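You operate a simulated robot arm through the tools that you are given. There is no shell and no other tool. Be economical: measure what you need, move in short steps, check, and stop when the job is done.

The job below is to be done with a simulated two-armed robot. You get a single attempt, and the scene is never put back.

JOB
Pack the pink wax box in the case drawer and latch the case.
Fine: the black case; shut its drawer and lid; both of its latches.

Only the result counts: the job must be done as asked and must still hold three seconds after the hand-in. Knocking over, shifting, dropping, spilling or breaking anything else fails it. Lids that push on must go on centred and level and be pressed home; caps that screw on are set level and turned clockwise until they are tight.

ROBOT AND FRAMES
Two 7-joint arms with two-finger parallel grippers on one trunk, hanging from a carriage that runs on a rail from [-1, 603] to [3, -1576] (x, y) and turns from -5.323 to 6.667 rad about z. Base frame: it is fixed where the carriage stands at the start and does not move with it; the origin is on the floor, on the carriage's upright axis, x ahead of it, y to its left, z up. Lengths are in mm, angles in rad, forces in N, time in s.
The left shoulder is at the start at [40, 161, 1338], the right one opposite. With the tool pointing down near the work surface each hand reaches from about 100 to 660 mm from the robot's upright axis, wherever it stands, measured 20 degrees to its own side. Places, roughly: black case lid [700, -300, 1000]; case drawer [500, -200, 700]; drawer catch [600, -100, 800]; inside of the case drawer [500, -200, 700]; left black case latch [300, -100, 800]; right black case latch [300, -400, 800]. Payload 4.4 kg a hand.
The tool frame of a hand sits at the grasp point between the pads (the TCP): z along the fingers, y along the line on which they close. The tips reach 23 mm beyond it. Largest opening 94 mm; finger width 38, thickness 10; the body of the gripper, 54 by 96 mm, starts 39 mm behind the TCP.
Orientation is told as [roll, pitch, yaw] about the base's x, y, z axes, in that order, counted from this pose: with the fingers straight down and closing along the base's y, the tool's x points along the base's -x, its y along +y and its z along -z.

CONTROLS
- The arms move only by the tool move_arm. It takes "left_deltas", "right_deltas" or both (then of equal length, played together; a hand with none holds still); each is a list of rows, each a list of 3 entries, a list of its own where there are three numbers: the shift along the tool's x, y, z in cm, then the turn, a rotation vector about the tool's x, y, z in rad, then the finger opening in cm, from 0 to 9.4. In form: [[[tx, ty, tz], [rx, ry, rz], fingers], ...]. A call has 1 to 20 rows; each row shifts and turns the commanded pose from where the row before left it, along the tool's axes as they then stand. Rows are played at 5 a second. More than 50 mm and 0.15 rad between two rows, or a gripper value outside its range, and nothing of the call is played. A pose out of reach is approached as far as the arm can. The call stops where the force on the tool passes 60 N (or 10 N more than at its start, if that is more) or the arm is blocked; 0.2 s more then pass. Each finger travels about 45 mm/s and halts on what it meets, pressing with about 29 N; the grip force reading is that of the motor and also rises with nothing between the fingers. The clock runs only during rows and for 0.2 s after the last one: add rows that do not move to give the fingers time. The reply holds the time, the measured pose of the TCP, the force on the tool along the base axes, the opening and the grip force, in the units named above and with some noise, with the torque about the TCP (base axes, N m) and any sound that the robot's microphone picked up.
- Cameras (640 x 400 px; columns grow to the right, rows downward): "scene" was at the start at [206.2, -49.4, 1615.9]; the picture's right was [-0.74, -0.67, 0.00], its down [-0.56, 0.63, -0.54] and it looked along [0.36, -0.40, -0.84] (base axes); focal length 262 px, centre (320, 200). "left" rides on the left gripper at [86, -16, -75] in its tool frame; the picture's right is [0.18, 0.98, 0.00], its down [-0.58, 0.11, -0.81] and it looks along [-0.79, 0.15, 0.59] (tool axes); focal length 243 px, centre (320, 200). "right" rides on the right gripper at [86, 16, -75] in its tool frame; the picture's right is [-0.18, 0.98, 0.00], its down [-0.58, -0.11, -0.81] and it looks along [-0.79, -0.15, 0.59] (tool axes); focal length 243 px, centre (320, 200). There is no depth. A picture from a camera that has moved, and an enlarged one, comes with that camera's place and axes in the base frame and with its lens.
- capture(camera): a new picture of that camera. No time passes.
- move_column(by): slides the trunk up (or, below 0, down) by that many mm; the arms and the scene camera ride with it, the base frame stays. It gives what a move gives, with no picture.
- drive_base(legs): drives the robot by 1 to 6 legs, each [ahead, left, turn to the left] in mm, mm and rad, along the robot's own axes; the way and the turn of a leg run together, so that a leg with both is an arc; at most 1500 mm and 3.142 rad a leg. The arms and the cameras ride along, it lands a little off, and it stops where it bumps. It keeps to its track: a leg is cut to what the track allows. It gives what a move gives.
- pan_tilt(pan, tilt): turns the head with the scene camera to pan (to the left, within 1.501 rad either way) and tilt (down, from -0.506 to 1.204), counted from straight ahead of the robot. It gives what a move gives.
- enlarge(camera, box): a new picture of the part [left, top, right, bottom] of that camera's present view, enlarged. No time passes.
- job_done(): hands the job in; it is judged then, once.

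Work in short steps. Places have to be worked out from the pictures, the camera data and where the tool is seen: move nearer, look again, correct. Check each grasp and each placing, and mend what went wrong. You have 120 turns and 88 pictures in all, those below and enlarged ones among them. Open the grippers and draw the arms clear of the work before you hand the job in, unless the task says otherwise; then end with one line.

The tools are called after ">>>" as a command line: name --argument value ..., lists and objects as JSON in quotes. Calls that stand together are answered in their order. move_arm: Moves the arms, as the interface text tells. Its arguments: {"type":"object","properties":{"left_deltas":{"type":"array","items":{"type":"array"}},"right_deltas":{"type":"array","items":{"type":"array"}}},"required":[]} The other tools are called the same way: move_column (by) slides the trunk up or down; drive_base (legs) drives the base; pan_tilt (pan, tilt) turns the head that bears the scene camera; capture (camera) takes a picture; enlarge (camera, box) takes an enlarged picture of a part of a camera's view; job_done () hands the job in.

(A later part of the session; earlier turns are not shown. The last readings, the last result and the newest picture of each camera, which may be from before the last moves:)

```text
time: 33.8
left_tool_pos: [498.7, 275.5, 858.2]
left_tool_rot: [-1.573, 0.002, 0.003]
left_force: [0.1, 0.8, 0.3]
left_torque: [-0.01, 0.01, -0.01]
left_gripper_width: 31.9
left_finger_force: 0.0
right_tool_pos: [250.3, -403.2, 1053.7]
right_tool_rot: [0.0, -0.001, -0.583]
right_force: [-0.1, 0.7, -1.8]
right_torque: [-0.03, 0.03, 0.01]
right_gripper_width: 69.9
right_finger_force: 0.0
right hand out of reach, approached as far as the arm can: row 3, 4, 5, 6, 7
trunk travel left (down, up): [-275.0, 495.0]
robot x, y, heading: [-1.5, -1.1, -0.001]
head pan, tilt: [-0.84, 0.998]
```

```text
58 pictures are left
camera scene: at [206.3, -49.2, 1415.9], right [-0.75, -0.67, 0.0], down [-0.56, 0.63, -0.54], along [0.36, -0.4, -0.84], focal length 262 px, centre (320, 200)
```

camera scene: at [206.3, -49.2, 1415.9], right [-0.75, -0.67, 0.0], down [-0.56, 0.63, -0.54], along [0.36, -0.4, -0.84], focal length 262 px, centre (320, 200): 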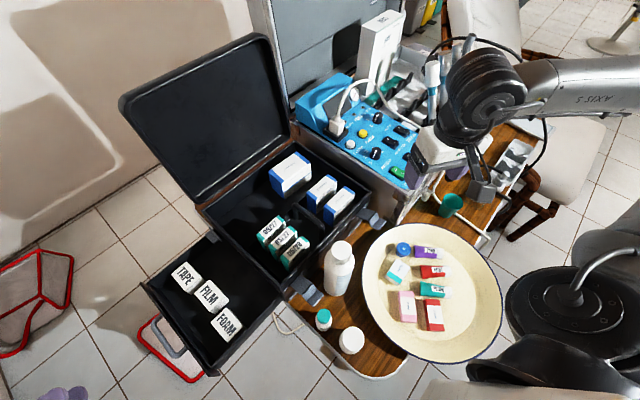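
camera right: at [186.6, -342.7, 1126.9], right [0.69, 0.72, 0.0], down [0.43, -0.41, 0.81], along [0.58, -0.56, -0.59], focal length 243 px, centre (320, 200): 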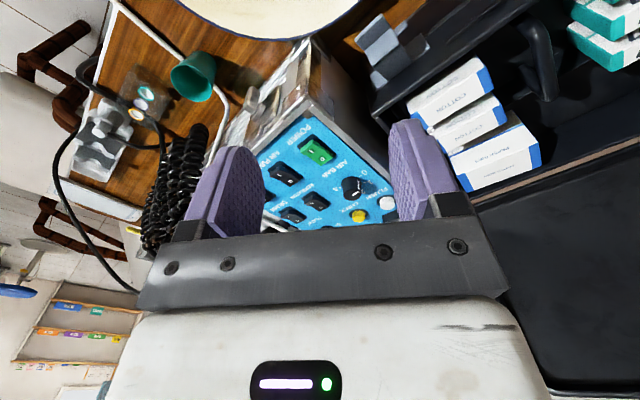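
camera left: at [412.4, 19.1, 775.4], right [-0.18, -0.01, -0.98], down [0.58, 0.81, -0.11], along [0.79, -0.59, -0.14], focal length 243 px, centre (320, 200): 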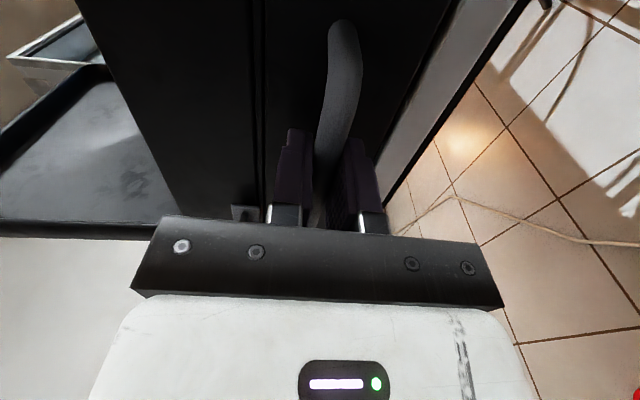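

The right hand can't fold in that close to the dish from this heading. I'll tuck the left hand in and up, then turn the robot about 0.75 rad to the right so the dish lies ahead of the right arm.

>>> move_arm --left_deltas '[[[3, -3, 0], [0, 0, 0], 3.2], [[3, -3, 0], [0, 0, 0], 3.2], [[3, -3, 0], [0, 0, 0], 3.2], [[3, -3, 0], [0, 0, 0], 3.2], [[3, -3, 0], [0, 0, 0], 3.2], [[3, -3, 0], [0, 0, 0], 3.2]]'

>>> drive_base --legs '[[0, 0, -0.4]]'

>>> capture --camera "scene"

```text
time: 35.2
left_tool_pos: [316.1, 275.3, 1042.5]
left_tool_rot: [-1.573, 0.002, 0.001]
left_force: [-0.4, -0.4, 0.8]
left_torque: [-0.03, -0.02, 0.03]
left_gripper_width: 31.9
left_finger_force: 0.1
right_tool_pos: [249.9, -402.9, 1053.2]
right_tool_rot: [0.0, 0.002, -0.58]
right_force: [0.1, 0.5, 0.2]
right_torque: [-0.03, -0.03, 0.01]
right_gripper_width: 70.1
right_finger_force: 0.0
trunk travel left (down, up): [-275.0, 495.0]
robot x, y, heading: [-1.8, 2.2, 0.004]
head pan, tilt: [-0.84, 0.998]
```

```text
time: 36.8
left_tool_pos: [397.9, 132.9, 1043.0]
left_tool_rot: [-1.573, 0.001, -0.389]
left_force: [-0.2, -0.9, -0.1]
left_torque: [0.0, 0.0, 0.02]
left_gripper_width: 32.0
left_finger_force: 0.2
right_tool_pos: [78.6, -468.4, 1054.1]
right_tool_rot: [0.001, -0.001, -0.972]
right_force: [-0.8, 0.8, -0.4]
right_torque: [-0.03, -0.01, 0.03]
right_gripper_width: 70.1
right_finger_force: 0.1
trunk travel left (down, up): [-275.0, 495.0]
robot x, y, heading: [-3.2, -0.9, -0.388]
head pan, tilt: [-0.84, 0.998]
```

```text
57 pictures are left
camera scene: at [170.9, -124.3, 1415.9], right [-0.94, -0.33, 0.0], down [-0.28, 0.79, -0.54], along [0.18, -0.51, -0.84], focal length 262 px, centre (320, 200)
```

scene: 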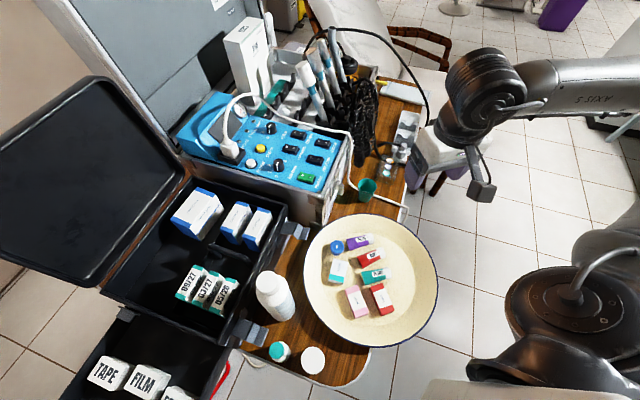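

Clear so far. I'll turn another −0.36 and pan the head back to keep the dish in view.

>>> drive_base --legs '[[0, 0, -0.36]]'

>>> pan_tilt --pan -0.4 --tilt 1.1

>>> capture --camera "scene"

```text
time: 38.3
left_tool_pos: [419.7, -18.7, 1042.2]
left_tool_rot: [-1.573, 0.002, -0.757]
left_force: [0.1, 0.0, 0.3]
left_torque: [0.0, -0.01, 0.01]
left_gripper_width: 31.9
left_finger_force: 0.2
right_tool_pos: [-95.0, -465.4, 1054.3]
right_tool_rot: [-0.001, 0.001, -1.336]
right_force: [-0.2, 0.2, 0.4]
right_torque: [-0.01, 0.0, -0.01]
right_gripper_width: 69.8
right_finger_force: 0.0
trunk travel left (down, up): [-275.0, 495.0]
robot x, y, heading: [0.4, 3.6, -0.761]
head pan, tilt: [-0.84, 0.998]
```

```text
time: 39.2
left_tool_pos: [419.6, -18.4, 1041.9]
left_tool_rot: [-1.573, 0.002, -0.755]
left_force: [0.2, -0.1, -0.2]
left_torque: [-0.01, 0.01, 0.03]
left_gripper_width: 32.2
left_finger_force: 0.3
right_tool_pos: [-95.9, -465.3, 1053.2]
right_tool_rot: [0.0, 0.0, -1.337]
right_force: [0.9, 0.0, 0.3]
right_torque: [0.02, -0.02, 0.02]
right_gripper_width: 69.9
right_finger_force: 0.0
trunk travel left (down, up): [-275.0, 495.0]
robot x, y, heading: [-0.6, -3.0, -0.759]
head pan, tilt: [-0.4, 1.1]
```

```text
56 pictures are left
camera scene: at [141.2, -165.4, 1409.3], right [-0.92, -0.4, 0.0], down [-0.36, 0.82, -0.45], along [0.18, -0.42, -0.89], focal length 262 px, centre (320, 200)
```

scene: 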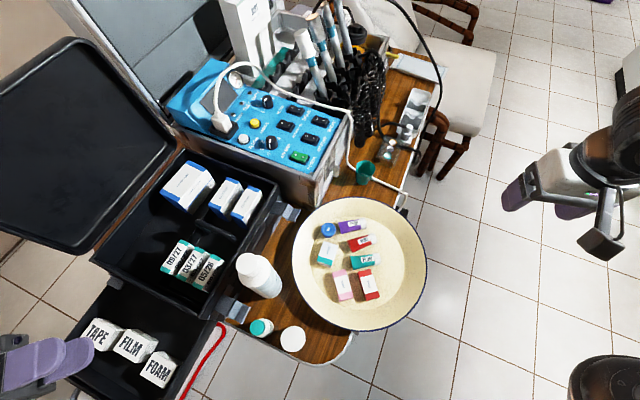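

Now I'll zoom on the dish for a second bearing on the pink box.

>>> enlarge --camera "scene" --box '[290, 190, 430, 340]'

```text
2.67 times, centred on (360, 265) of scene
camera zoom: at [141.2, -165.4, 1409.3], right [-0.92, -0.4, 0.0], down [-0.36, 0.82, -0.45], along [0.18, -0.42, -0.89], focal length 699 px, centre (213, 27)
```

zoom: 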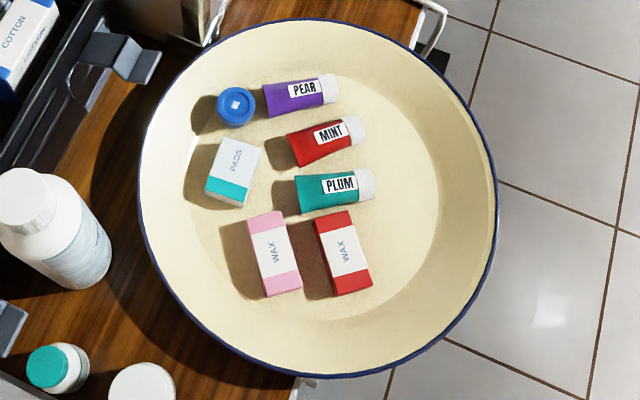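

The pink box is centred near [131, −300], short axis at about 36°, top z 700–740. I'll move the right hand over it, set yaw ≈ −0.92 and descend to about z 900.

>>> move_arm --right_deltas '[[[1.8, 4.3, 0], [0, 0, 0], 7], [[1.8, 4.3, 0], [0, 0, 0], 7], [[1.8, 4.3, 0], [0, 0, 0], 7], [[1.8, 4.3, 0], [0, 0, 0], 7], [[1.8, 4.3, 0], [0, 0, 0], 7], [[1.8, 4.3, 0], [0, 0, 0], 7], [[0, 0, 4], [0, 0, -0.14], 7], [[0, 0, 4], [0, 0, -0.14], 7], [[0, 0, 4], [0, 0, -0.14], 7], [[0, 0, 4], [0, 0, 0], 7]]'

>>> capture --camera "right"

>>> capture --camera "scene"

```text
time: 41.4
left_tool_pos: [419.2, -17.8, 1043.1]
left_tool_rot: [-1.573, 0.0, -0.756]
left_force: [0.7, 0.4, 0.5]
left_torque: [0.01, 0.01, 0.0]
left_gripper_width: 32.0
left_finger_force: 0.1
right_tool_pos: [139.9, -329.5, 901.6]
right_tool_rot: [-0.001, 0.0, -0.916]
right_force: [0.3, -0.1, 0.7]
right_torque: [-0.03, 0.01, -0.01]
right_gripper_width: 69.8
right_finger_force: 0.1
right hand out of reach, approached as far as the arm can: row 1, 2, 3
trunk travel left (down, up): [-275.0, 495.0]
robot x, y, heading: [-0.1, 0.4, -0.76]
head pan, tilt: [-0.4, 1.1]
```

```text
54 pictures are left
camera right: at [100.2, -250.5, 975.2], right [0.89, 0.45, 0.0], down [0.27, -0.53, 0.81], along [0.36, -0.72, -0.59], focal length 243 px, centre (320, 200)
```

right: 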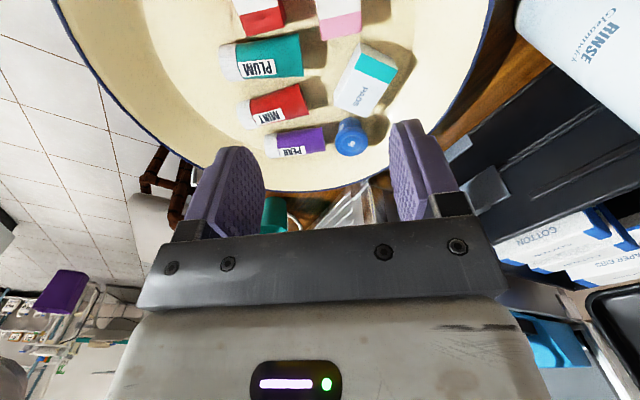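

```text
53 pictures are left
camera scene: at [141.0, -165.1, 1409.2], right [-0.92, -0.4, 0.0], down [-0.36, 0.82, -0.45], along [0.18, -0.42, -0.89], focal length 262 px, centre (320, 200)
```

scene: 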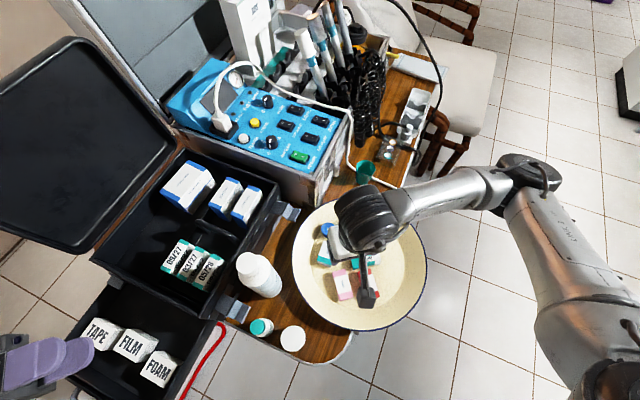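

The bearings agree: box top z ≈ 730, centre ≈ [133, −297], gap to the red box ≈ 29 mm. I'll centre over it and descend to z 800.

>>> move_arm --right_deltas '[[[3.0, 1.4, 0], [0, 0, 0], 6.0], [[0, 0, 3.4], [0, 0, 0], 6.0], [[0, 0, 3.4], [0, 0, 0], 6.0], [[0, 0, 3.4], [0, 0, 0], 6.0]]'

>>> capture --camera "right"

>>> enlarge --camera "scene" --box '[290, 190, 430, 340]'

```text
time: 42.4
left_tool_pos: [420.2, -17.5, 1043.3]
left_tool_rot: [-1.573, 0.003, -0.756]
left_force: [0.2, 0.5, 0.8]
left_torque: [0.0, -0.02, -0.02]
left_gripper_width: 32.1
left_finger_force: 0.0
right_tool_pos: [135.0, -297.7, 800.0]
right_tool_rot: [-0.002, 0.001, -0.919]
right_force: [0.1, 1.1, -0.2]
right_torque: [-0.01, 0.01, 0.02]
right_gripper_width: 60.1
right_finger_force: 0.1
trunk travel left (down, up): [-275.0, 495.0]
robot x, y, heading: [-2.4, 3.2, -0.755]
head pan, tilt: [-0.4, 1.1]
```

```text
52 pictures are left
camera right: at [95.7, -220.3, 873.4], right [0.89, 0.45, 0.0], down [0.27, -0.53, 0.81], along [0.36, -0.72, -0.59], focal length 243 px, centre (320, 200)
```

right: 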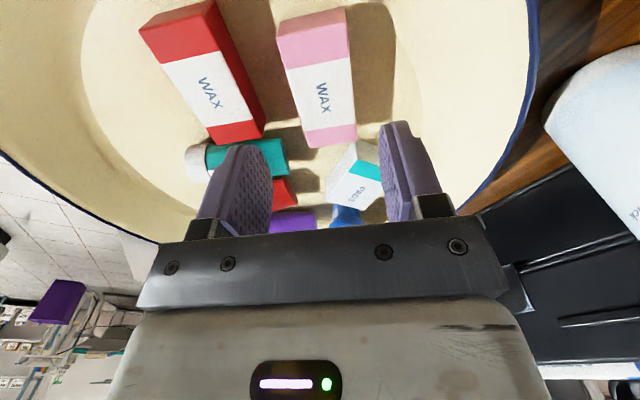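

```text
2.67 times, centred on (360, 265) of scene
camera zoom: at [141.0, -165.1, 1409.2], right [-0.92, -0.4, 0.0], down [-0.36, 0.82, -0.45], along [0.18, -0.42, -0.89], focal length 699 px, centre (213, 27)
```

zoom: 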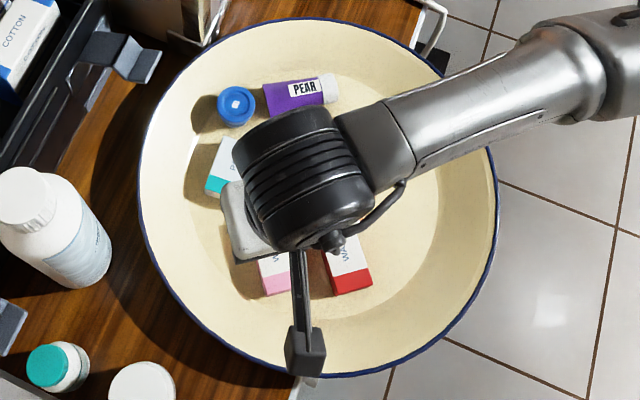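

The hand is nearly centred (box ≈ [136, −295], yaw −0.947, top ≈ 732, dish floor ≈ 711). I'll trim and descend to z 741, then close.

>>> move_arm --right_deltas '[[[0, 0.25, 2], [0, 0, 0.03], 6.0], [[0, 0, 2], [0, 0, 0], 6.0], [[0, 0, 1], [0, 0, 0], 6.0], [[0, 0, 0.5], [0, 0, 0], 6.0], [[0, 0, 0.4], [0, 0, 0], 6.0]]'

>>> capture --camera "right"

```text
time: 43.6
left_tool_pos: [419.5, -19.3, 1041.3]
left_tool_rot: [-1.573, 0.002, -0.758]
left_force: [0.6, 0.2, 0.6]
left_torque: [-0.02, -0.01, 0.0]
left_gripper_width: 32.1
left_finger_force: 0.1
right_tool_pos: [139.2, -295.8, 747.5]
right_tool_rot: [0.009, -0.003, -0.946]
right_force: [-5.4, 0.0, 28.5]
right_torque: [-0.28, 1.24, -0.16]
right_gripper_width: 61.6
right_finger_force: 2.0
trunk travel left (down, up): [-275.0, 495.0]
robot x, y, heading: [0.7, 2.0, -0.756]
head pan, tilt: [-0.4, 1.1]
stopped in row 5 (right hand): the force on the tool passed its limit at 65 N (the readings are from after the stop); the commanded pose is now the measured one
```

```text
50 pictures are left
camera right: at [99.7, -217.5, 820.7], right [0.9, 0.43, 0.01], down [0.24, -0.54, 0.81], along [0.35, -0.73, -0.59], focal length 243 px, centre (320, 200)
```

right: 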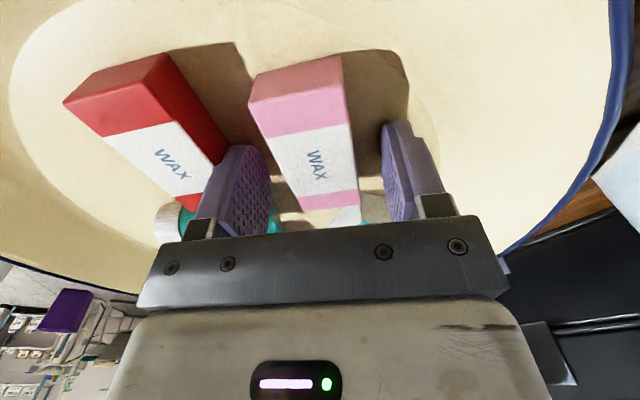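

The left-side finger touched something at z 747. I'll zoom to see whether it's the red box or the dish floor.

>>> enlarge --camera "right" --box '[150, 80, 420, 250]'

```text
2.35 times, centred on (285, 165) of right
camera zoom: at [99.7, -217.5, 820.7], right [0.9, 0.43, 0.01], down [0.24, -0.54, 0.81], along [0.35, -0.73, -0.59], focal length 571 px, centre (402, 282)
```

zoom: 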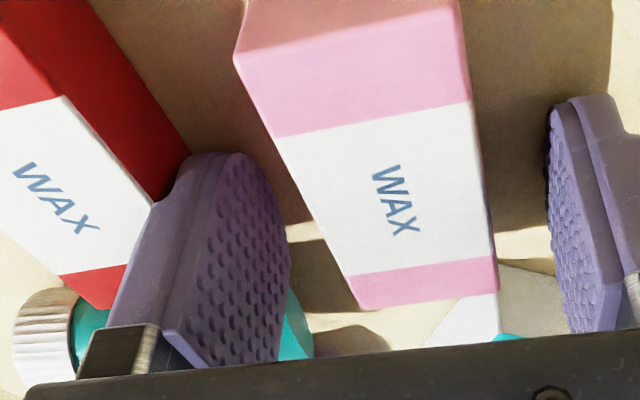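

The outer finger is right at the red box edge. I'll rise 20 mm, narrow the opening to 48 mm and descend again.

>>> move_arm --right_deltas '[[[0, 0, -2], [0, 0, 0], 6.0], [[0, 0, 0], [0, 0, 0], 4.8], [[0, 0, 0], [0, 0, 0], 4.8]]'

>>> enlarge --camera "right" --box '[120, 20, 440, 250]'

```text
time: 44.4
left_tool_pos: [420.2, -16.7, 1042.5]
left_tool_rot: [-1.572, 0.001, -0.755]
left_force: [0.2, 0.9, 0.3]
left_torque: [-0.01, 0.0, -0.03]
left_gripper_width: 32.0
left_finger_force: 0.1
right_tool_pos: [139.6, -296.0, 765.4]
right_tool_rot: [0.007, -0.002, -0.946]
right_force: [0.0, -0.1, 0.6]
right_torque: [0.01, 0.0, 0.01]
right_gripper_width: 48.0
right_finger_force: 0.1
trunk travel left (down, up): [-275.0, 495.0]
robot x, y, heading: [-0.7, 3.0, -0.762]
head pan, tilt: [-0.4, 1.1]
```

```text
1.74 times, centred on (280, 135) of right
camera zoom: at [99.6, -216.2, 839.3], right [0.9, 0.43, 0.01], down [0.25, -0.54, 0.81], along [0.35, -0.73, -0.59], focal length 422 px, centre (390, 313)
```

zoom: 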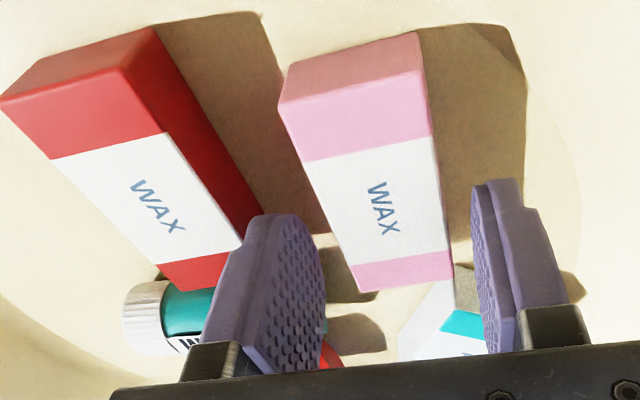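

Clearance looks good on both sides. I'll descend slowly.

>>> move_arm --right_deltas '[[[0, 0, 1.0], [0, 0, 0], 4.8], [[0, 0, 0.8], [0, 0, 0], 4.8], [[0, 0, 0.3], [0, 0, 0], 4.8], [[0, 0, 0.3], [0, 0, 0], 4.8]]'

>>> enlarge --camera "right" --box '[120, 20, 440, 250]'

```text
time: 45.4
left_tool_pos: [420.2, -19.3, 1042.9]
left_tool_rot: [-1.574, 0.001, -0.757]
left_force: [0.2, -0.1, -0.8]
left_torque: [-0.01, -0.03, 0.0]
left_gripper_width: 31.9
left_finger_force: 0.1
right_tool_pos: [139.8, -294.8, 748.1]
right_tool_rot: [0.013, -0.008, -0.946]
right_force: [-5.2, 0.7, 30.1]
right_torque: [-0.08, 1.12, -0.19]
right_gripper_width: 50.1
right_finger_force: 2.4
trunk travel left (down, up): [-275.0, 495.0]
robot x, y, heading: [1.4, -1.3, -0.758]
head pan, tilt: [-0.4, 1.1]
stopped in row 4 (right hand): the force on the tool passed its limit at 69 N (the readings are from after the stop); the commanded pose is now the measured one
```

```text
1.74 times, centred on (280, 135) of right
camera zoom: at [100.4, -216.4, 820.6], right [0.9, 0.43, 0.01], down [0.24, -0.54, 0.81], along [0.35, -0.73, -0.59], focal length 422 px, centre (390, 313)
```

zoom: 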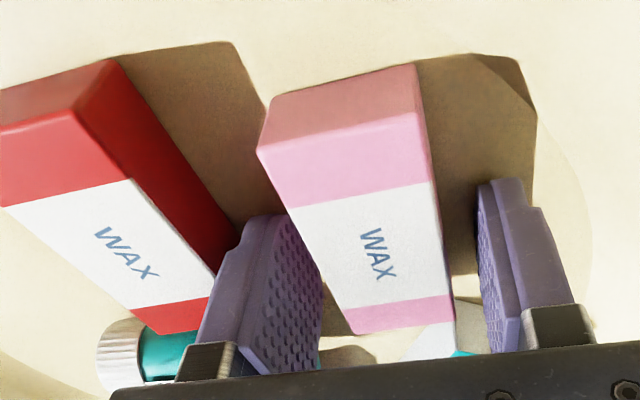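

Same contact height with a narrower opening, so it's the dish floor (z ≈ 724). I'll rise 3 mm and close on the box.

>>> move_arm --right_deltas '[[[0, 0, -0.3], [0, 0, 0], 4.8], [[0, 0, 0], [0, 0, 0], 3.6], [[0, 0, 0], [0, 0, 0], 2.5], [[0, 0, 0], [0, 0, 0], 2.0], [[0, 0, 0], [0, 0, 0], 2.0]]'

>>> enlarge --camera "right" --box '[120, 20, 440, 250]'

```text
time: 46.6
left_tool_pos: [420.2, -17.5, 1042.3]
left_tool_rot: [-1.572, 0.003, -0.758]
left_force: [-0.1, -0.4, -1.0]
left_torque: [0.01, 0.01, 0.01]
left_gripper_width: 31.9
left_finger_force: 0.1
right_tool_pos: [139.0, -294.2, 748.4]
right_tool_rot: [0.016, -0.003, -0.944]
right_force: [-1.4, -0.1, 0.0]
right_torque: [-0.02, 0.02, -0.02]
right_gripper_width: 33.2
right_finger_force: 29.0
trunk travel left (down, up): [-275.0, 495.0]
robot x, y, heading: [-1.9, 1.4, -0.76]
head pan, tilt: [-0.4, 1.1]
```

```text
1.74 times, centred on (280, 135) of right
camera zoom: at [100.8, -214.9, 822.0], right [0.9, 0.43, 0.01], down [0.24, -0.54, 0.81], along [0.35, -0.73, -0.59], focal length 422 px, centre (390, 313)
```

zoom: 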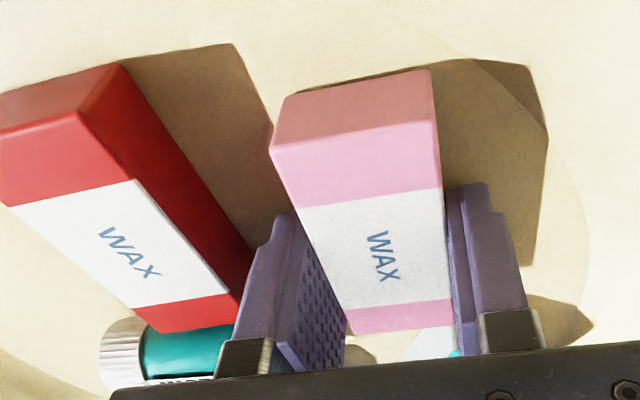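

Gripped at 33 mm. I'll lift straight up 200 mm.

>>> move_arm --right_deltas '[[[0, 0, -2], [0, 0, 0], 2.0], [[0, 0, -4], [0, 0, 0], 2.0], [[0, 0, -4.5], [0, 0, 0], 2.0], [[0, 0, -4.5], [0, 0, 0], 2.0], [[0, 0, -4.5], [0, 0, 0], 2.0], [[0, 0, -2], [0, 0, 0], 2.0]]'

>>> capture --camera "right"

>>> capture --camera "scene"

```text
time: 48.0
left_tool_pos: [419.7, -17.5, 1042.1]
left_tool_rot: [-1.571, 0.003, -0.757]
left_force: [0.1, 0.0, 0.5]
left_torque: [-0.02, -0.01, 0.01]
left_gripper_width: 31.8
left_finger_force: 0.0
right_tool_pos: [138.2, -294.1, 966.4]
right_tool_rot: [0.012, -0.005, -0.946]
right_force: [0.2, -0.2, -0.9]
right_torque: [0.04, 0.01, -0.01]
right_gripper_width: 33.1
right_finger_force: 29.2
trunk travel left (down, up): [-275.0, 495.0]
robot x, y, heading: [1.6, 0.9, -0.756]
head pan, tilt: [-0.4, 1.1]
```

```text
45 pictures are left
camera right: at [99.3, -216.2, 1040.7], right [0.9, 0.43, 0.01], down [0.24, -0.54, 0.81], along [0.35, -0.73, -0.59], focal length 243 px, centre (320, 200)
```

right: 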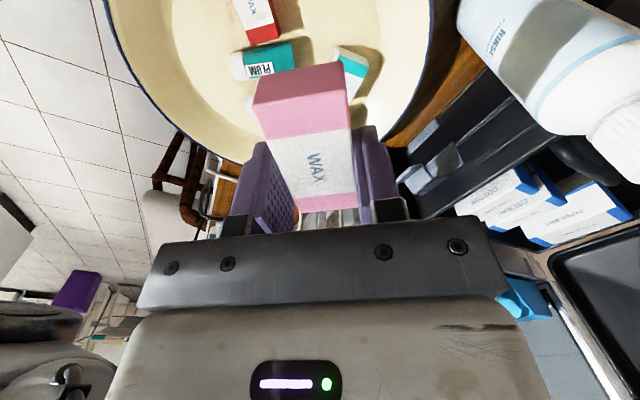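

```text
44 pictures are left
camera scene: at [141.1, -165.3, 1409.2], right [-0.92, -0.4, 0.0], down [-0.36, 0.82, -0.45], along [0.18, -0.42, -0.89], focal length 262 px, centre (320, 200)
```

scene: 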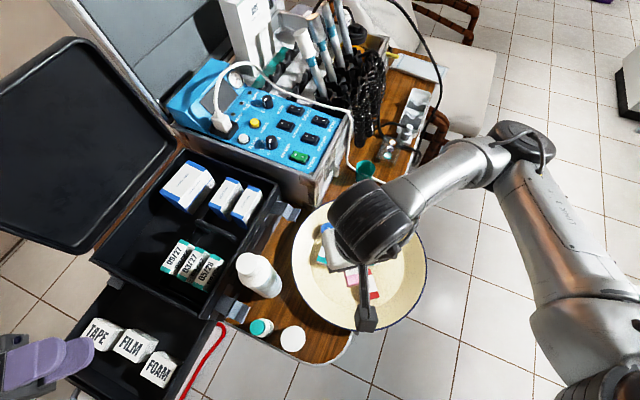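

Box lifted cleanly. I'll turn the robot back to heading ≈ 0 and pan the head to the drawer.

>>> drive_base --legs '[[0, 0, 0.76]]'

>>> pan_tilt --pan -0.4 --tilt 0.998

>>> capture --camera "scene"

```text
time: 50.4
left_tool_pos: [314.6, 279.4, 1042.3]
left_tool_rot: [-1.573, 0.002, 0.01]
left_force: [-0.4, -0.2, -0.6]
left_torque: [0.01, 0.0, -0.01]
left_gripper_width: 32.2
left_finger_force: 0.1
right_tool_pos: [304.8, -116.4, 966.8]
right_tool_rot: [0.015, -0.005, -0.179]
right_force: [-0.1, -0.5, -0.7]
right_torque: [0.02, 0.0, 0.01]
right_gripper_width: 33.3
right_finger_force: 28.5
trunk travel left (down, up): [-275.0, 495.0]
robot x, y, heading: [-1.0, -0.9, 0.005]
head pan, tilt: [-0.4, 1.1]
```

```text
time: 51.1
left_tool_pos: [315.4, 279.2, 1042.1]
left_tool_rot: [-1.572, 0.001, 0.009]
left_force: [0.2, 0.7, -0.7]
left_torque: [0.02, 0.02, -0.01]
left_gripper_width: 32.2
left_finger_force: 0.1
right_tool_pos: [305.2, -115.3, 966.3]
right_tool_rot: [0.014, -0.005, -0.181]
right_force: [-0.1, 0.6, -0.4]
right_torque: [0.02, -0.01, 0.0]
right_gripper_width: 32.9
right_finger_force: 29.2
trunk travel left (down, up): [-275.0, 495.0]
robot x, y, heading: [2.6, -1.0, 0.009]
head pan, tilt: [-0.4, 0.998]
```

```text
43 pictures are left
camera scene: at [224.1, -22.9, 1415.9], right [-0.38, -0.92, 0.0], down [-0.78, 0.32, -0.54], along [0.5, -0.21, -0.84], focal length 262 px, centre (320, 200)
```

scene: 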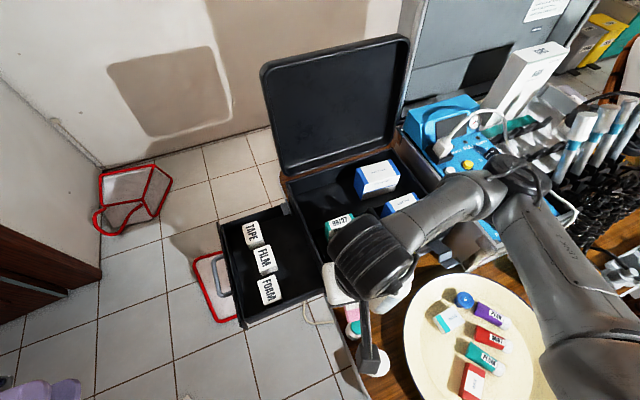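

Now I'll carry the box over the drawer's rear space and rotate it so it will lie along y.

>>> move_arm --right_deltas '[[[-3.6, 2.0, 0], [0, 0, 0], 2.0], [[-3.6, 2.0, 0], [0, 0, 0], 2.0], [[-3.6, 2.0, 0], [0, 0, 0], 2.0], [[-3.6, 2.0, 0], [0, 0, 0], 2.0], [[-3.6, 2.0, 0], [0, 0, 0], 2.0], [[0, 0, 0], [0, 0, 0.139], 2.0], [[0, 0, 0], [0, 0, 0.139], 2.0], [[0, 0, 0], [0, 0, 0.139], 2.0], [[0, 0, 0], [0, 0, 0.139], 2.0], [[0, 0, 0], [0, 0, 0.139], 2.0], [[0, 0, 0], [0, 0, 0.139], 2.0], [[0, 0, 0], [0, 0, 0.139], 2.0], [[0, 0, 0], [0, 0, 0.139], 2.0], [[0, 0, 0], [0, 0, 0.139], 2.0], [[0, 0, 0], [0, 0, 0.139], 2.0]]'

>>> capture --camera "right"

>>> capture --camera "scene"

```text
time: 54.3
left_tool_pos: [314.8, 277.3, 1042.3]
left_tool_rot: [-1.573, 0.001, 0.008]
left_force: [-0.8, 0.1, 0.5]
left_torque: [0.04, 0.0, 0.02]
left_gripper_width: 32.1
left_finger_force: 0.1
right_tool_pos: [499.2, -50.1, 968.8]
right_tool_rot: [0.007, 0.013, -1.572]
right_force: [1.0, -0.5, 0.1]
right_torque: [0.0, -0.01, 0.0]
right_gripper_width: 33.2
right_finger_force: 28.5
trunk travel left (down, up): [-275.0, 495.0]
robot x, y, heading: [-3.4, 0.8, 0.007]
head pan, tilt: [-0.4, 0.998]
```

```text
42 pictures are left
camera right: at [514.2, 35.3, 1043.3], right [0.98, -0.18, 0.0], down [-0.11, -0.59, 0.8], along [-0.14, -0.79, -0.6], focal length 243 px, centre (320, 200)
```

right: 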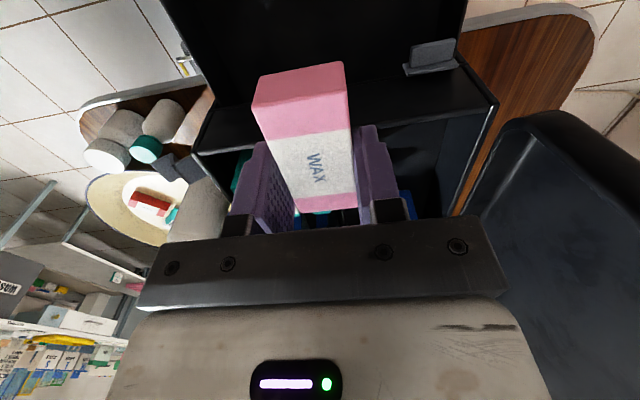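

```text
41 pictures are left
camera scene: at [224.1, -22.9, 1416.0], right [-0.38, -0.92, 0.0], down [-0.78, 0.32, -0.54], along [0.5, -0.21, -0.84], focal length 262 px, centre (320, 200)
```

scene: 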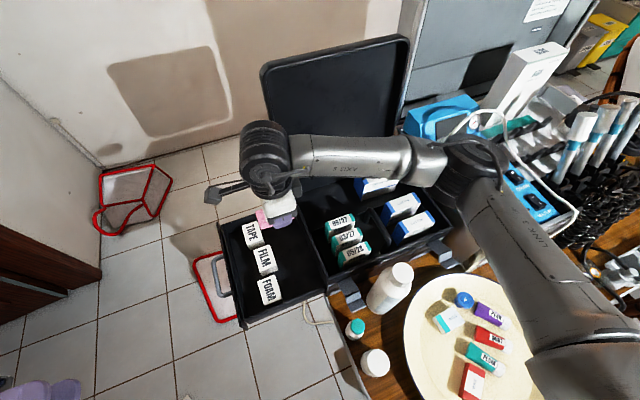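

The box is aligned over the free space. I'll descend 100 mm first and check forearm clearance.

>>> move_arm --right_deltas '[[[0, 0, 3.5], [0, 0, 0], 2.0], [[0, 0, 3.5], [0, 0, 0], 2.0], [[0, 0, 3.0], [0, 0, 0], 2.0]]'

>>> capture --camera "scene"

>>> capture --camera "left"

```text
time: 55.1
left_tool_pos: [315.2, 278.6, 1041.9]
left_tool_rot: [-1.572, 0.002, 0.01]
left_force: [-0.6, -0.6, -0.6]
left_torque: [0.01, 0.02, 0.02]
left_gripper_width: 31.9
left_finger_force: 0.1
right_tool_pos: [502.2, -49.1, 870.6]
right_tool_rot: [0.007, 0.012, -1.567]
right_force: [-0.2, 0.4, -0.4]
right_torque: [0.0, 0.0, -0.01]
right_gripper_width: 33.2
right_finger_force: 28.6
trunk travel left (down, up): [-275.0, 495.0]
robot x, y, heading: [3.4, -2.5, 0.006]
head pan, tilt: [-0.4, 0.998]
```

```text
40 pictures are left
camera scene: at [223.9, -22.8, 1415.9], right [-0.38, -0.92, 0.0], down [-0.78, 0.32, -0.54], along [0.5, -0.21, -0.84], focal length 262 px, centre (320, 200)
```

scene: 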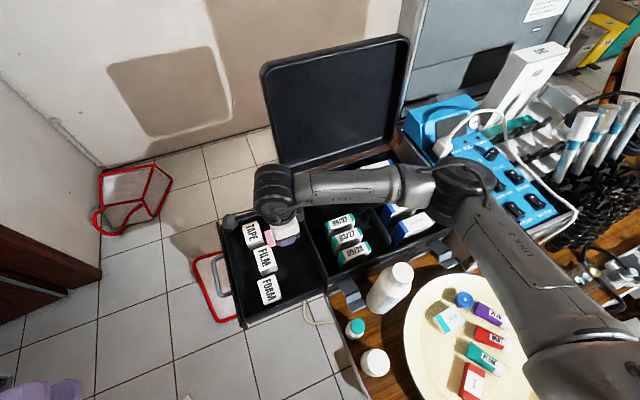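

```text
39 pictures are left
camera left: at [227.8, 352.0, 1058.7], right [-0.19, 0.0, -0.98], down [0.57, 0.81, -0.11], along [0.8, -0.58, -0.15], focal length 243 px, centre (320, 200)
```

left: 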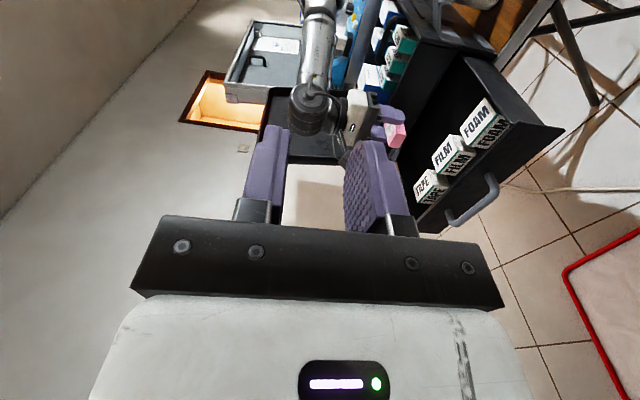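

The forearm lies low across the case and would hit the rim if I went down from here. I'll raise the trunk 200 mm so the forearm slopes downward, then descend by arm.

>>> move_column --by 200

>>> move_arm --right_deltas '[[[0, 0, 4.5], [0, 0, 0], 2.0], [[0, 0, 4.5], [0, 0, 0], 2.0], [[0, 0, 4.5], [0, 0, 0], 2.0], [[0, 0, 4.5], [0, 0, 0], 2.0], [[0, 0, 2.0], [0, 0, 0], 2.0]]'

>>> capture --camera "scene"

>>> capture --camera "left"

```text
time: 57.3
left_tool_pos: [315.5, 278.6, 1242.2]
left_tool_rot: [-1.574, 0.002, 0.008]
left_force: [-0.8, 0.4, 0.0]
left_torque: [0.0, -0.02, 0.03]
left_gripper_width: 31.7
left_finger_force: 0.0
right_tool_pos: [503.0, -49.6, 1069.9]
right_tool_rot: [0.008, 0.013, -1.567]
right_force: [0.9, 0.8, -0.4]
right_torque: [0.0, 0.0, 0.0]
right_gripper_width: 32.8
right_finger_force: 28.9
trunk travel left (down, up): [-475.0, 295.0]
robot x, y, heading: [2.4, -0.3, 0.009]
head pan, tilt: [-0.4, 0.998]
```

```text
time: 58.5
left_tool_pos: [315.3, 277.7, 1241.9]
left_tool_rot: [-1.572, 0.0, 0.009]
left_force: [-0.4, -0.3, 0.4]
left_torque: [0.02, 0.03, 0.01]
left_gripper_width: 31.9
left_finger_force: 0.0
right_tool_pos: [502.8, -46.6, 868.8]
right_tool_rot: [0.007, 0.013, -1.567]
right_force: [0.5, -0.2, -0.6]
right_torque: [-0.01, 0.03, 0.02]
right_gripper_width: 33.1
right_finger_force: 29.4
trunk travel left (down, up): [-475.0, 295.0]
robot x, y, heading: [0.8, 0.3, 0.003]
head pan, tilt: [-0.4, 0.998]
```

```text
38 pictures are left
camera scene: at [224.1, -22.9, 1616.0], right [-0.38, -0.92, 0.0], down [-0.78, 0.32, -0.54], along [0.5, -0.21, -0.84], focal length 262 px, centre (320, 200)
```

scene: 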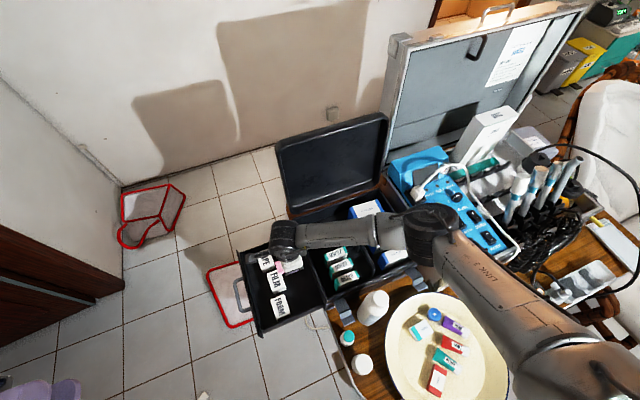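

```text
37 pictures are left
camera left: at [228.1, 352.0, 1258.7], right [-0.19, 0.0, -0.98], down [0.57, 0.81, -0.11], along [0.8, -0.58, -0.15], focal length 243 px, centre (320, 200)
```

left: 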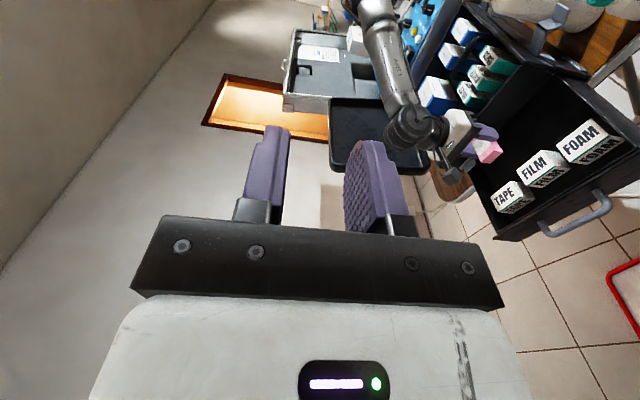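

From here the forearm always crosses the case rim. I'll shift the base about 200 mm to +y so the right arm comes in from the robot side instead, then bring the hand back over the drawer.

>>> drive_base --legs '[[0, 200, 0]]'

>>> move_arm --right_deltas '[[[-4, 0, 0], [0, 0, 0], 2.0], [[-4, 0, 0], [0, 0, 0], 2.0], [[-4, 0, 0], [0, 0, 0], 2.0], [[-4, 0, 0], [0, 0, 0], 2.0], [[-4, 0, 0], [0, 0, 0], 2.0]]'

>>> capture --camera "scene"

>>> capture --camera "left"

```text
time: 60.1
left_tool_pos: [315.3, 475.2, 1242.4]
left_tool_rot: [-1.572, 0.001, 0.01]
left_force: [-0.2, -0.5, 0.7]
left_torque: [0.01, 0.02, 0.01]
left_gripper_width: 31.9
left_finger_force: 0.1
right_tool_pos: [502.4, 151.4, 870.8]
right_tool_rot: [0.005, 0.012, -1.568]
right_force: [0.4, 0.7, -0.6]
right_torque: [-0.04, -0.03, -0.02]
right_gripper_width: 33.0
right_finger_force: 29.1
trunk travel left (down, up): [-475.0, 295.0]
robot x, y, heading: [-1.4, 200.8, 0.006]
head pan, tilt: [-0.4, 0.998]
```

```text
time: 61.3
left_tool_pos: [314.5, 474.5, 1242.7]
left_tool_rot: [-1.575, 0.001, 0.009]
left_force: [-0.3, -0.2, -0.8]
left_torque: [0.01, 0.02, -0.01]
left_gripper_width: 31.9
left_finger_force: 0.1
right_tool_pos: [502.5, -49.4, 869.0]
right_tool_rot: [0.008, 0.012, -1.569]
right_force: [0.0, 0.9, -0.2]
right_torque: [0.02, -0.01, 0.0]
right_gripper_width: 33.1
right_finger_force: 28.5
trunk travel left (down, up): [-475.0, 295.0]
robot x, y, heading: [-3.0, 196.7, 0.006]
head pan, tilt: [-0.4, 0.998]
```

```text
36 pictures are left
camera scene: at [223.7, 173.7, 1615.9], right [-0.38, -0.92, 0.0], down [-0.78, 0.32, -0.54], along [0.5, -0.21, -0.84], focal length 262 px, centre (320, 200)
```

scene: 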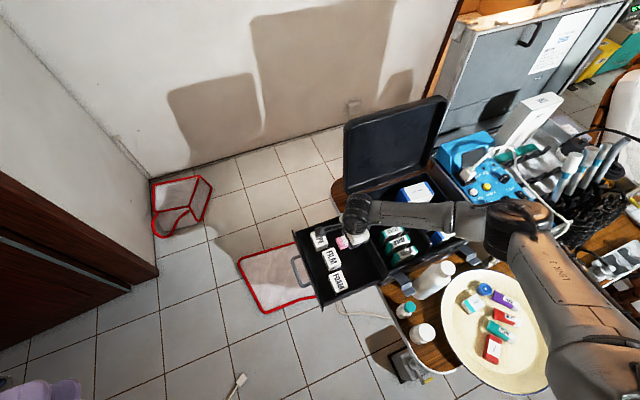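

```text
35 pictures are left
camera left: at [227.9, 548.3, 1258.4], right [-0.19, 0.0, -0.98], down [0.57, 0.81, -0.11], along [0.8, -0.59, -0.15], focal length 243 px, centre (320, 200)
```

left: 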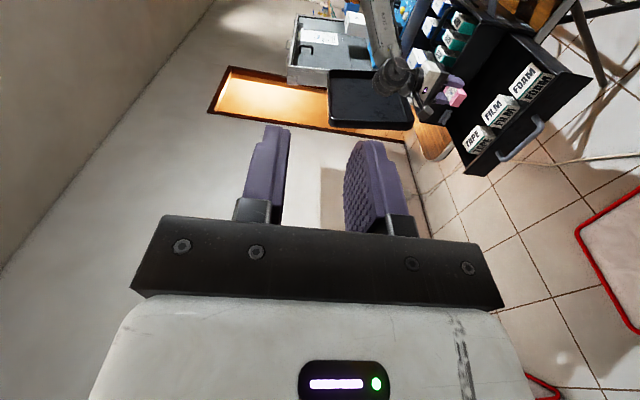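

The right elbow still puts the forearm over the case. With the base much further left the arm will be stretched and the forearm will come in from −x, so I'll tuck the left hand in and shift the base to y ≈ 510.

>>> move_arm --left_deltas '[[[0, 0, 4.5], [0, 0, 0], 3.2], [[0, 0, 4.5], [0, 0, 0], 3.2], [[0, 0, 4.5], [0, 0, 0], 3.2], [[0, 0, 4.5], [0, 0, 0], 3.2], [[0, 0, 4.5], [0, 0, 0], 3.2], [[0, 0, 4.5], [0, 0, 0], 3.2]]'

>>> drive_base --legs '[[0, 310, 0]]'

>>> move_arm --right_deltas '[[[-4.5, 0, 0], [0, 0, 0], 2.0], [[-4.5, 0, 0], [0, 0, 0], 2.0], [[-4.5, 0, 0], [0, 0, 0], 2.0], [[-4.5, 0, 0], [0, 0, 0], 2.0], [[-4.5, 0, 0], [0, 0, 0], 2.0], [[-4.5, 0, 0], [0, 0, 0], 2.0], [[-4, 0, 0], [0, 0, 0], 2.0]]'

>>> capture --camera "scene"

```text
time: 62.7
left_tool_pos: [320.2, 203.6, 1243.4]
left_tool_rot: [-1.575, 0.002, 0.011]
left_force: [0.1, 0.6, 0.6]
left_torque: [-0.05, 0.03, -0.02]
left_gripper_width: 31.9
left_finger_force: 0.0
right_tool_pos: [502.9, -49.9, 869.9]
right_tool_rot: [0.008, 0.01, -1.569]
right_force: [0.8, -1.1, -0.4]
right_torque: [0.01, 0.02, 0.01]
right_gripper_width: 33.5
right_finger_force: 28.7
trunk travel left (down, up): [-475.0, 295.0]
robot x, y, heading: [-1.4, 196.8, 0.008]
head pan, tilt: [-0.4, 0.998]
```

```text
time: 64.4
left_tool_pos: [317.8, 436.9, 1245.8]
left_tool_rot: [-1.595, 0.003, 0.002]
left_force: [-0.3, 0.3, -0.5]
left_torque: [0.01, 0.01, 0.03]
left_gripper_width: 32.0
left_finger_force: 0.1
right_tool_pos: [498.5, 188.4, 869.1]
right_tool_rot: [0.004, 0.012, -1.564]
right_force: [0.9, -0.3, 0.5]
right_torque: [-0.03, 0.04, 0.03]
right_gripper_width: 33.3
right_finger_force: 29.1
trunk travel left (down, up): [-475.0, 295.0]
robot x, y, heading: [0.8, 439.9, 0.01]
head pan, tilt: [-0.4, 0.998]
stopped in leg 1: the robot was blocked; the commanded pose is now the measured one
```

```text
time: 66.0
left_tool_pos: [316.1, 438.5, 1248.9]
left_tool_rot: [-1.598, 0.003, -0.001]
left_force: [1.5, 0.9, -0.1]
left_torque: [0.01, -0.02, -0.01]
left_gripper_width: 32.1
left_finger_force: 0.0
right_tool_pos: [504.2, -76.5, 866.7]
right_tool_rot: [0.0, 0.039, -1.557]
right_force: [-0.4, -0.4, 0.0]
right_torque: [0.0, 0.0, -0.03]
right_gripper_width: 32.9
right_finger_force: 29.2
trunk travel left (down, up): [-475.0, 295.0]
robot x, y, heading: [-1.1, 440.1, 0.009]
head pan, tilt: [-0.4, 0.998]
stopped in row 7 (right hand): the force on the tool passed its limit at 85 N (the readings are from after the stop); the commanded pose is now the measured one
```

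```text
34 pictures are left
camera scene: at [222.2, 413.5, 1616.0], right [-0.38, -0.92, 0.0], down [-0.78, 0.32, -0.54], along [0.5, -0.21, -0.84], focal length 262 px, centre (320, 200)
```

scene: 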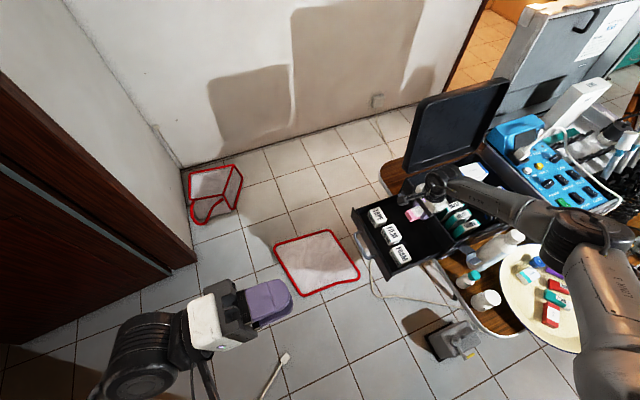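

The left elbow bumped the wall early, so the base is at 440, and the right hand touched the case side. I'll back off 28 mm and check the case and grip.

>>> move_arm --right_deltas '[[[1.4, 0, 0], [0, 0, 0], 2.0], [[1.6, 0, 0], [0, -0.02, 0], 2.0]]'

>>> enlarge --camera "scene" --box '[340, 70, 580, 320]'

>>> capture --camera "right"

```text
time: 66.5
left_tool_pos: [315.6, 435.8, 1247.5]
left_tool_rot: [-1.596, 0.002, -0.003]
left_force: [0.7, -0.2, -1.0]
left_torque: [0.02, -0.01, -0.01]
left_gripper_width: 32.1
left_finger_force: 0.1
right_tool_pos: [502.0, -47.2, 868.7]
right_tool_rot: [0.0, 0.021, -1.559]
right_force: [0.8, -0.2, -0.6]
right_torque: [-0.03, 0.01, 0.0]
right_gripper_width: 33.3
right_finger_force: 29.4
trunk travel left (down, up): [-475.0, 295.0]
robot x, y, heading: [2.9, 439.3, 0.006]
head pan, tilt: [-0.4, 0.998]
```

```text
1.60 times, centred on (460, 195) of scene
camera zoom: at [222.2, 413.3, 1615.8], right [-0.38, -0.92, 0.01], down [-0.78, 0.32, -0.54], along [0.5, -0.21, -0.84], focal length 420 px, centre (96, 208)
```

zoom: 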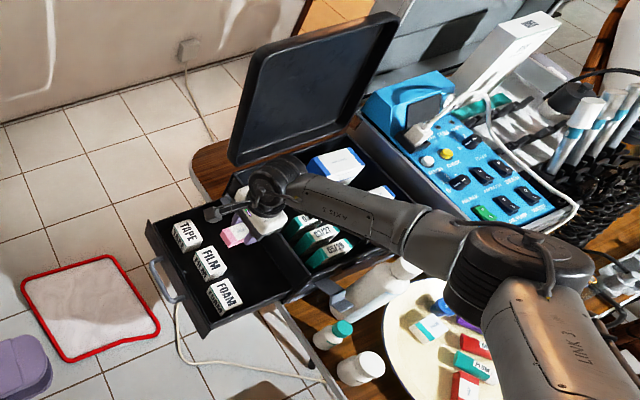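

```text
32 pictures are left
camera right: at [517.3, 37.0, 942.8], right [0.99, -0.17, 0.0], down [-0.1, -0.6, 0.79], along [-0.14, -0.78, -0.61], focal length 243 px, centre (320, 200)
```

right: 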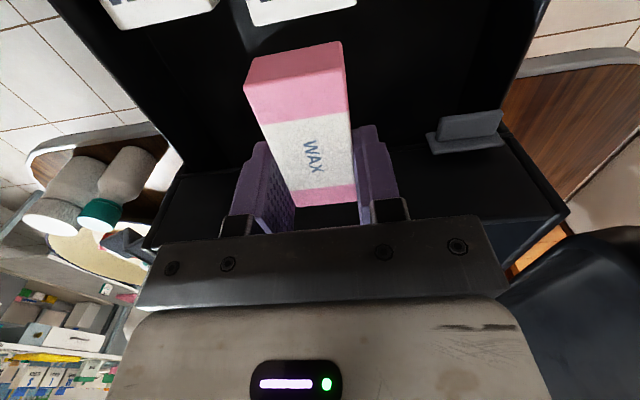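

The case hasn't shifted and the grip is intact. I'll raise the trunk 250 mm so the forearm slopes steeply, then come back down.

>>> move_column --by 250

>>> move_arm --right_deltas '[[[0, 0, 4.5], [0, 0, 0], 2.0], [[0, 0, 4.5], [0, 0, 0], 2.0], [[0, 0, 4.5], [0, 0, 0], 2.0], [[0, 0, 4.5], [0, 0, 0], 2.0], [[0, 0, 4.5], [0, 0, 0], 2.0], [[0, 0, 4], [0, 0, 0], 2.0]]'

>>> enlarge --camera "scene" --box '[340, 70, 600, 340]'

```text
time: 69.1
left_tool_pos: [317.4, 437.4, 1498.9]
left_tool_rot: [-1.599, 0.0, -0.001]
left_force: [0.3, -0.1, 1.0]
left_torque: [-0.01, 0.0, -0.02]
left_gripper_width: 31.9
left_finger_force: 0.0
right_tool_pos: [505.6, -48.7, 1118.5]
right_tool_rot: [0.001, 0.019, -1.557]
right_force: [0.1, 1.2, -0.4]
right_torque: [-0.03, 0.01, 0.02]
right_gripper_width: 33.4
right_finger_force: 28.8
trunk travel left (down, up): [-725.0, 45.0]
robot x, y, heading: [-0.9, 440.0, 0.006]
head pan, tilt: [-0.4, 0.998]
```

```text
time: 70.5
left_tool_pos: [317.3, 436.8, 1498.1]
left_tool_rot: [-1.599, 0.001, -0.001]
left_force: [0.6, -0.4, -0.4]
left_torque: [0.0, 0.02, 0.03]
left_gripper_width: 32.0
left_finger_force: 0.1
right_tool_pos: [473.0, -28.2, 926.9]
right_tool_rot: [0.002, 0.02, -1.556]
right_force: [-0.3, 0.5, -0.4]
right_torque: [0.0, -0.01, -0.05]
right_gripper_width: 33.3
right_finger_force: 28.7
right hand out of reach, approached as far as the arm can: row 4, 5, 6
trunk travel left (down, up): [-725.0, 45.0]
robot x, y, heading: [0.6, 439.8, 0.005]
head pan, tilt: [-0.4, 0.998]
```

```text
1.48 times, centred on (470, 205) of scene
camera zoom: at [223.2, 414.4, 1866.3], right [-0.38, -0.92, 0.01], down [-0.78, 0.32, -0.54], along [0.5, -0.21, -0.84], focal length 389 px, centre (98, 193)
```

zoom: 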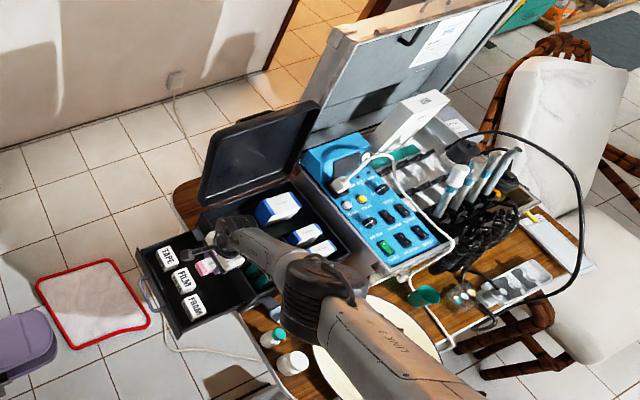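

The arm is fully stretched now at z 927, so this trunk is too high. Near-full stretch at the drawer floor needs the trunk at about +20, so I'll raise the hand and lower the trunk 230 mm.

>>> move_arm --right_deltas '[[[0, 0, -4.5], [0, 0, 0], 2.0], [[0, 0, -4.5], [0, 0, 0], 2.0], [[0, 0, -4.5], [0, 0, 0], 2.0], [[0, 0, -4.5], [0, 0, 0], 2.0], [[-1.8, 2.8, -2], [0, 0, 0], 2.0]]'

>>> move_column --by -230

>>> move_arm --right_deltas '[[[0, 0, 2.5], [0, 0, 0], 2.0], [[0, 0, 2.5], [0, 0, 0], 2.0], [[0, 0, 2.0], [0, 0, 0], 2.0]]'

>>> enlarge --camera "scene" --box '[340, 70, 600, 340]'

```text
time: 71.7
left_tool_pos: [318.7, 436.8, 1498.4]
left_tool_rot: [-1.598, 0.001, -0.001]
left_force: [0.4, 0.1, 0.3]
left_torque: [0.0, 0.01, -0.04]
left_gripper_width: 31.9
left_finger_force: 0.0
right_tool_pos: [500.1, -54.2, 1129.3]
right_tool_rot: [0.001, 0.019, -1.559]
right_force: [0.2, -0.5, 0.3]
right_torque: [-0.04, 0.0, 0.01]
right_gripper_width: 33.2
right_finger_force: 29.3
trunk travel left (down, up): [-725.0, 45.0]
robot x, y, heading: [-1.3, 440.2, 0.008]
head pan, tilt: [-0.4, 0.998]
```

```text
time: 74.2
left_tool_pos: [318.1, 436.9, 1268.2]
left_tool_rot: [-1.597, 0.001, -0.002]
left_force: [-0.2, 0.0, 0.0]
left_torque: [-0.01, -0.02, 0.0]
left_gripper_width: 31.9
left_finger_force: 0.1
right_tool_pos: [499.1, -54.9, 897.7]
right_tool_rot: [0.003, 0.018, -1.56]
right_force: [0.7, 0.2, 0.1]
right_torque: [0.03, 0.02, -0.01]
right_gripper_width: 33.1
right_finger_force: 28.8
trunk travel left (down, up): [-495.0, 275.0]
robot x, y, heading: [0.7, 439.9, 0.006]
head pan, tilt: [-0.4, 0.998]
```

```text
time: 75.0
left_tool_pos: [317.6, 437.2, 1268.1]
left_tool_rot: [-1.597, -0.001, -0.002]
left_force: [0.2, 0.4, 0.8]
left_torque: [0.03, 0.01, -0.01]
left_gripper_width: 32.3
left_finger_force: 0.0
right_tool_pos: [501.6, -52.8, 830.2]
right_tool_rot: [0.003, 0.02, -1.556]
right_force: [-0.8, 0.1, -0.3]
right_torque: [0.01, 0.03, -0.01]
right_gripper_width: 33.1
right_finger_force: 29.7
trunk travel left (down, up): [-495.0, 275.0]
robot x, y, heading: [0.4, 439.3, 0.007]
head pan, tilt: [-0.4, 0.998]
```

```text
1.48 times, centred on (470, 205) of scene
camera zoom: at [223.4, 413.6, 1635.7], right [-0.38, -0.92, 0.01], down [-0.78, 0.32, -0.54], along [0.5, -0.21, -0.84], focal length 389 px, centre (98, 193)
```

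zoom: 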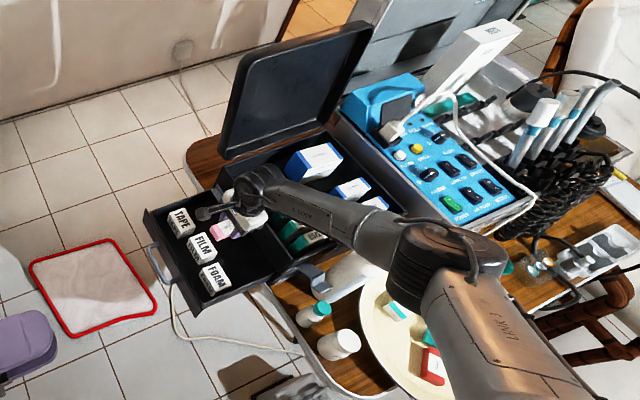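

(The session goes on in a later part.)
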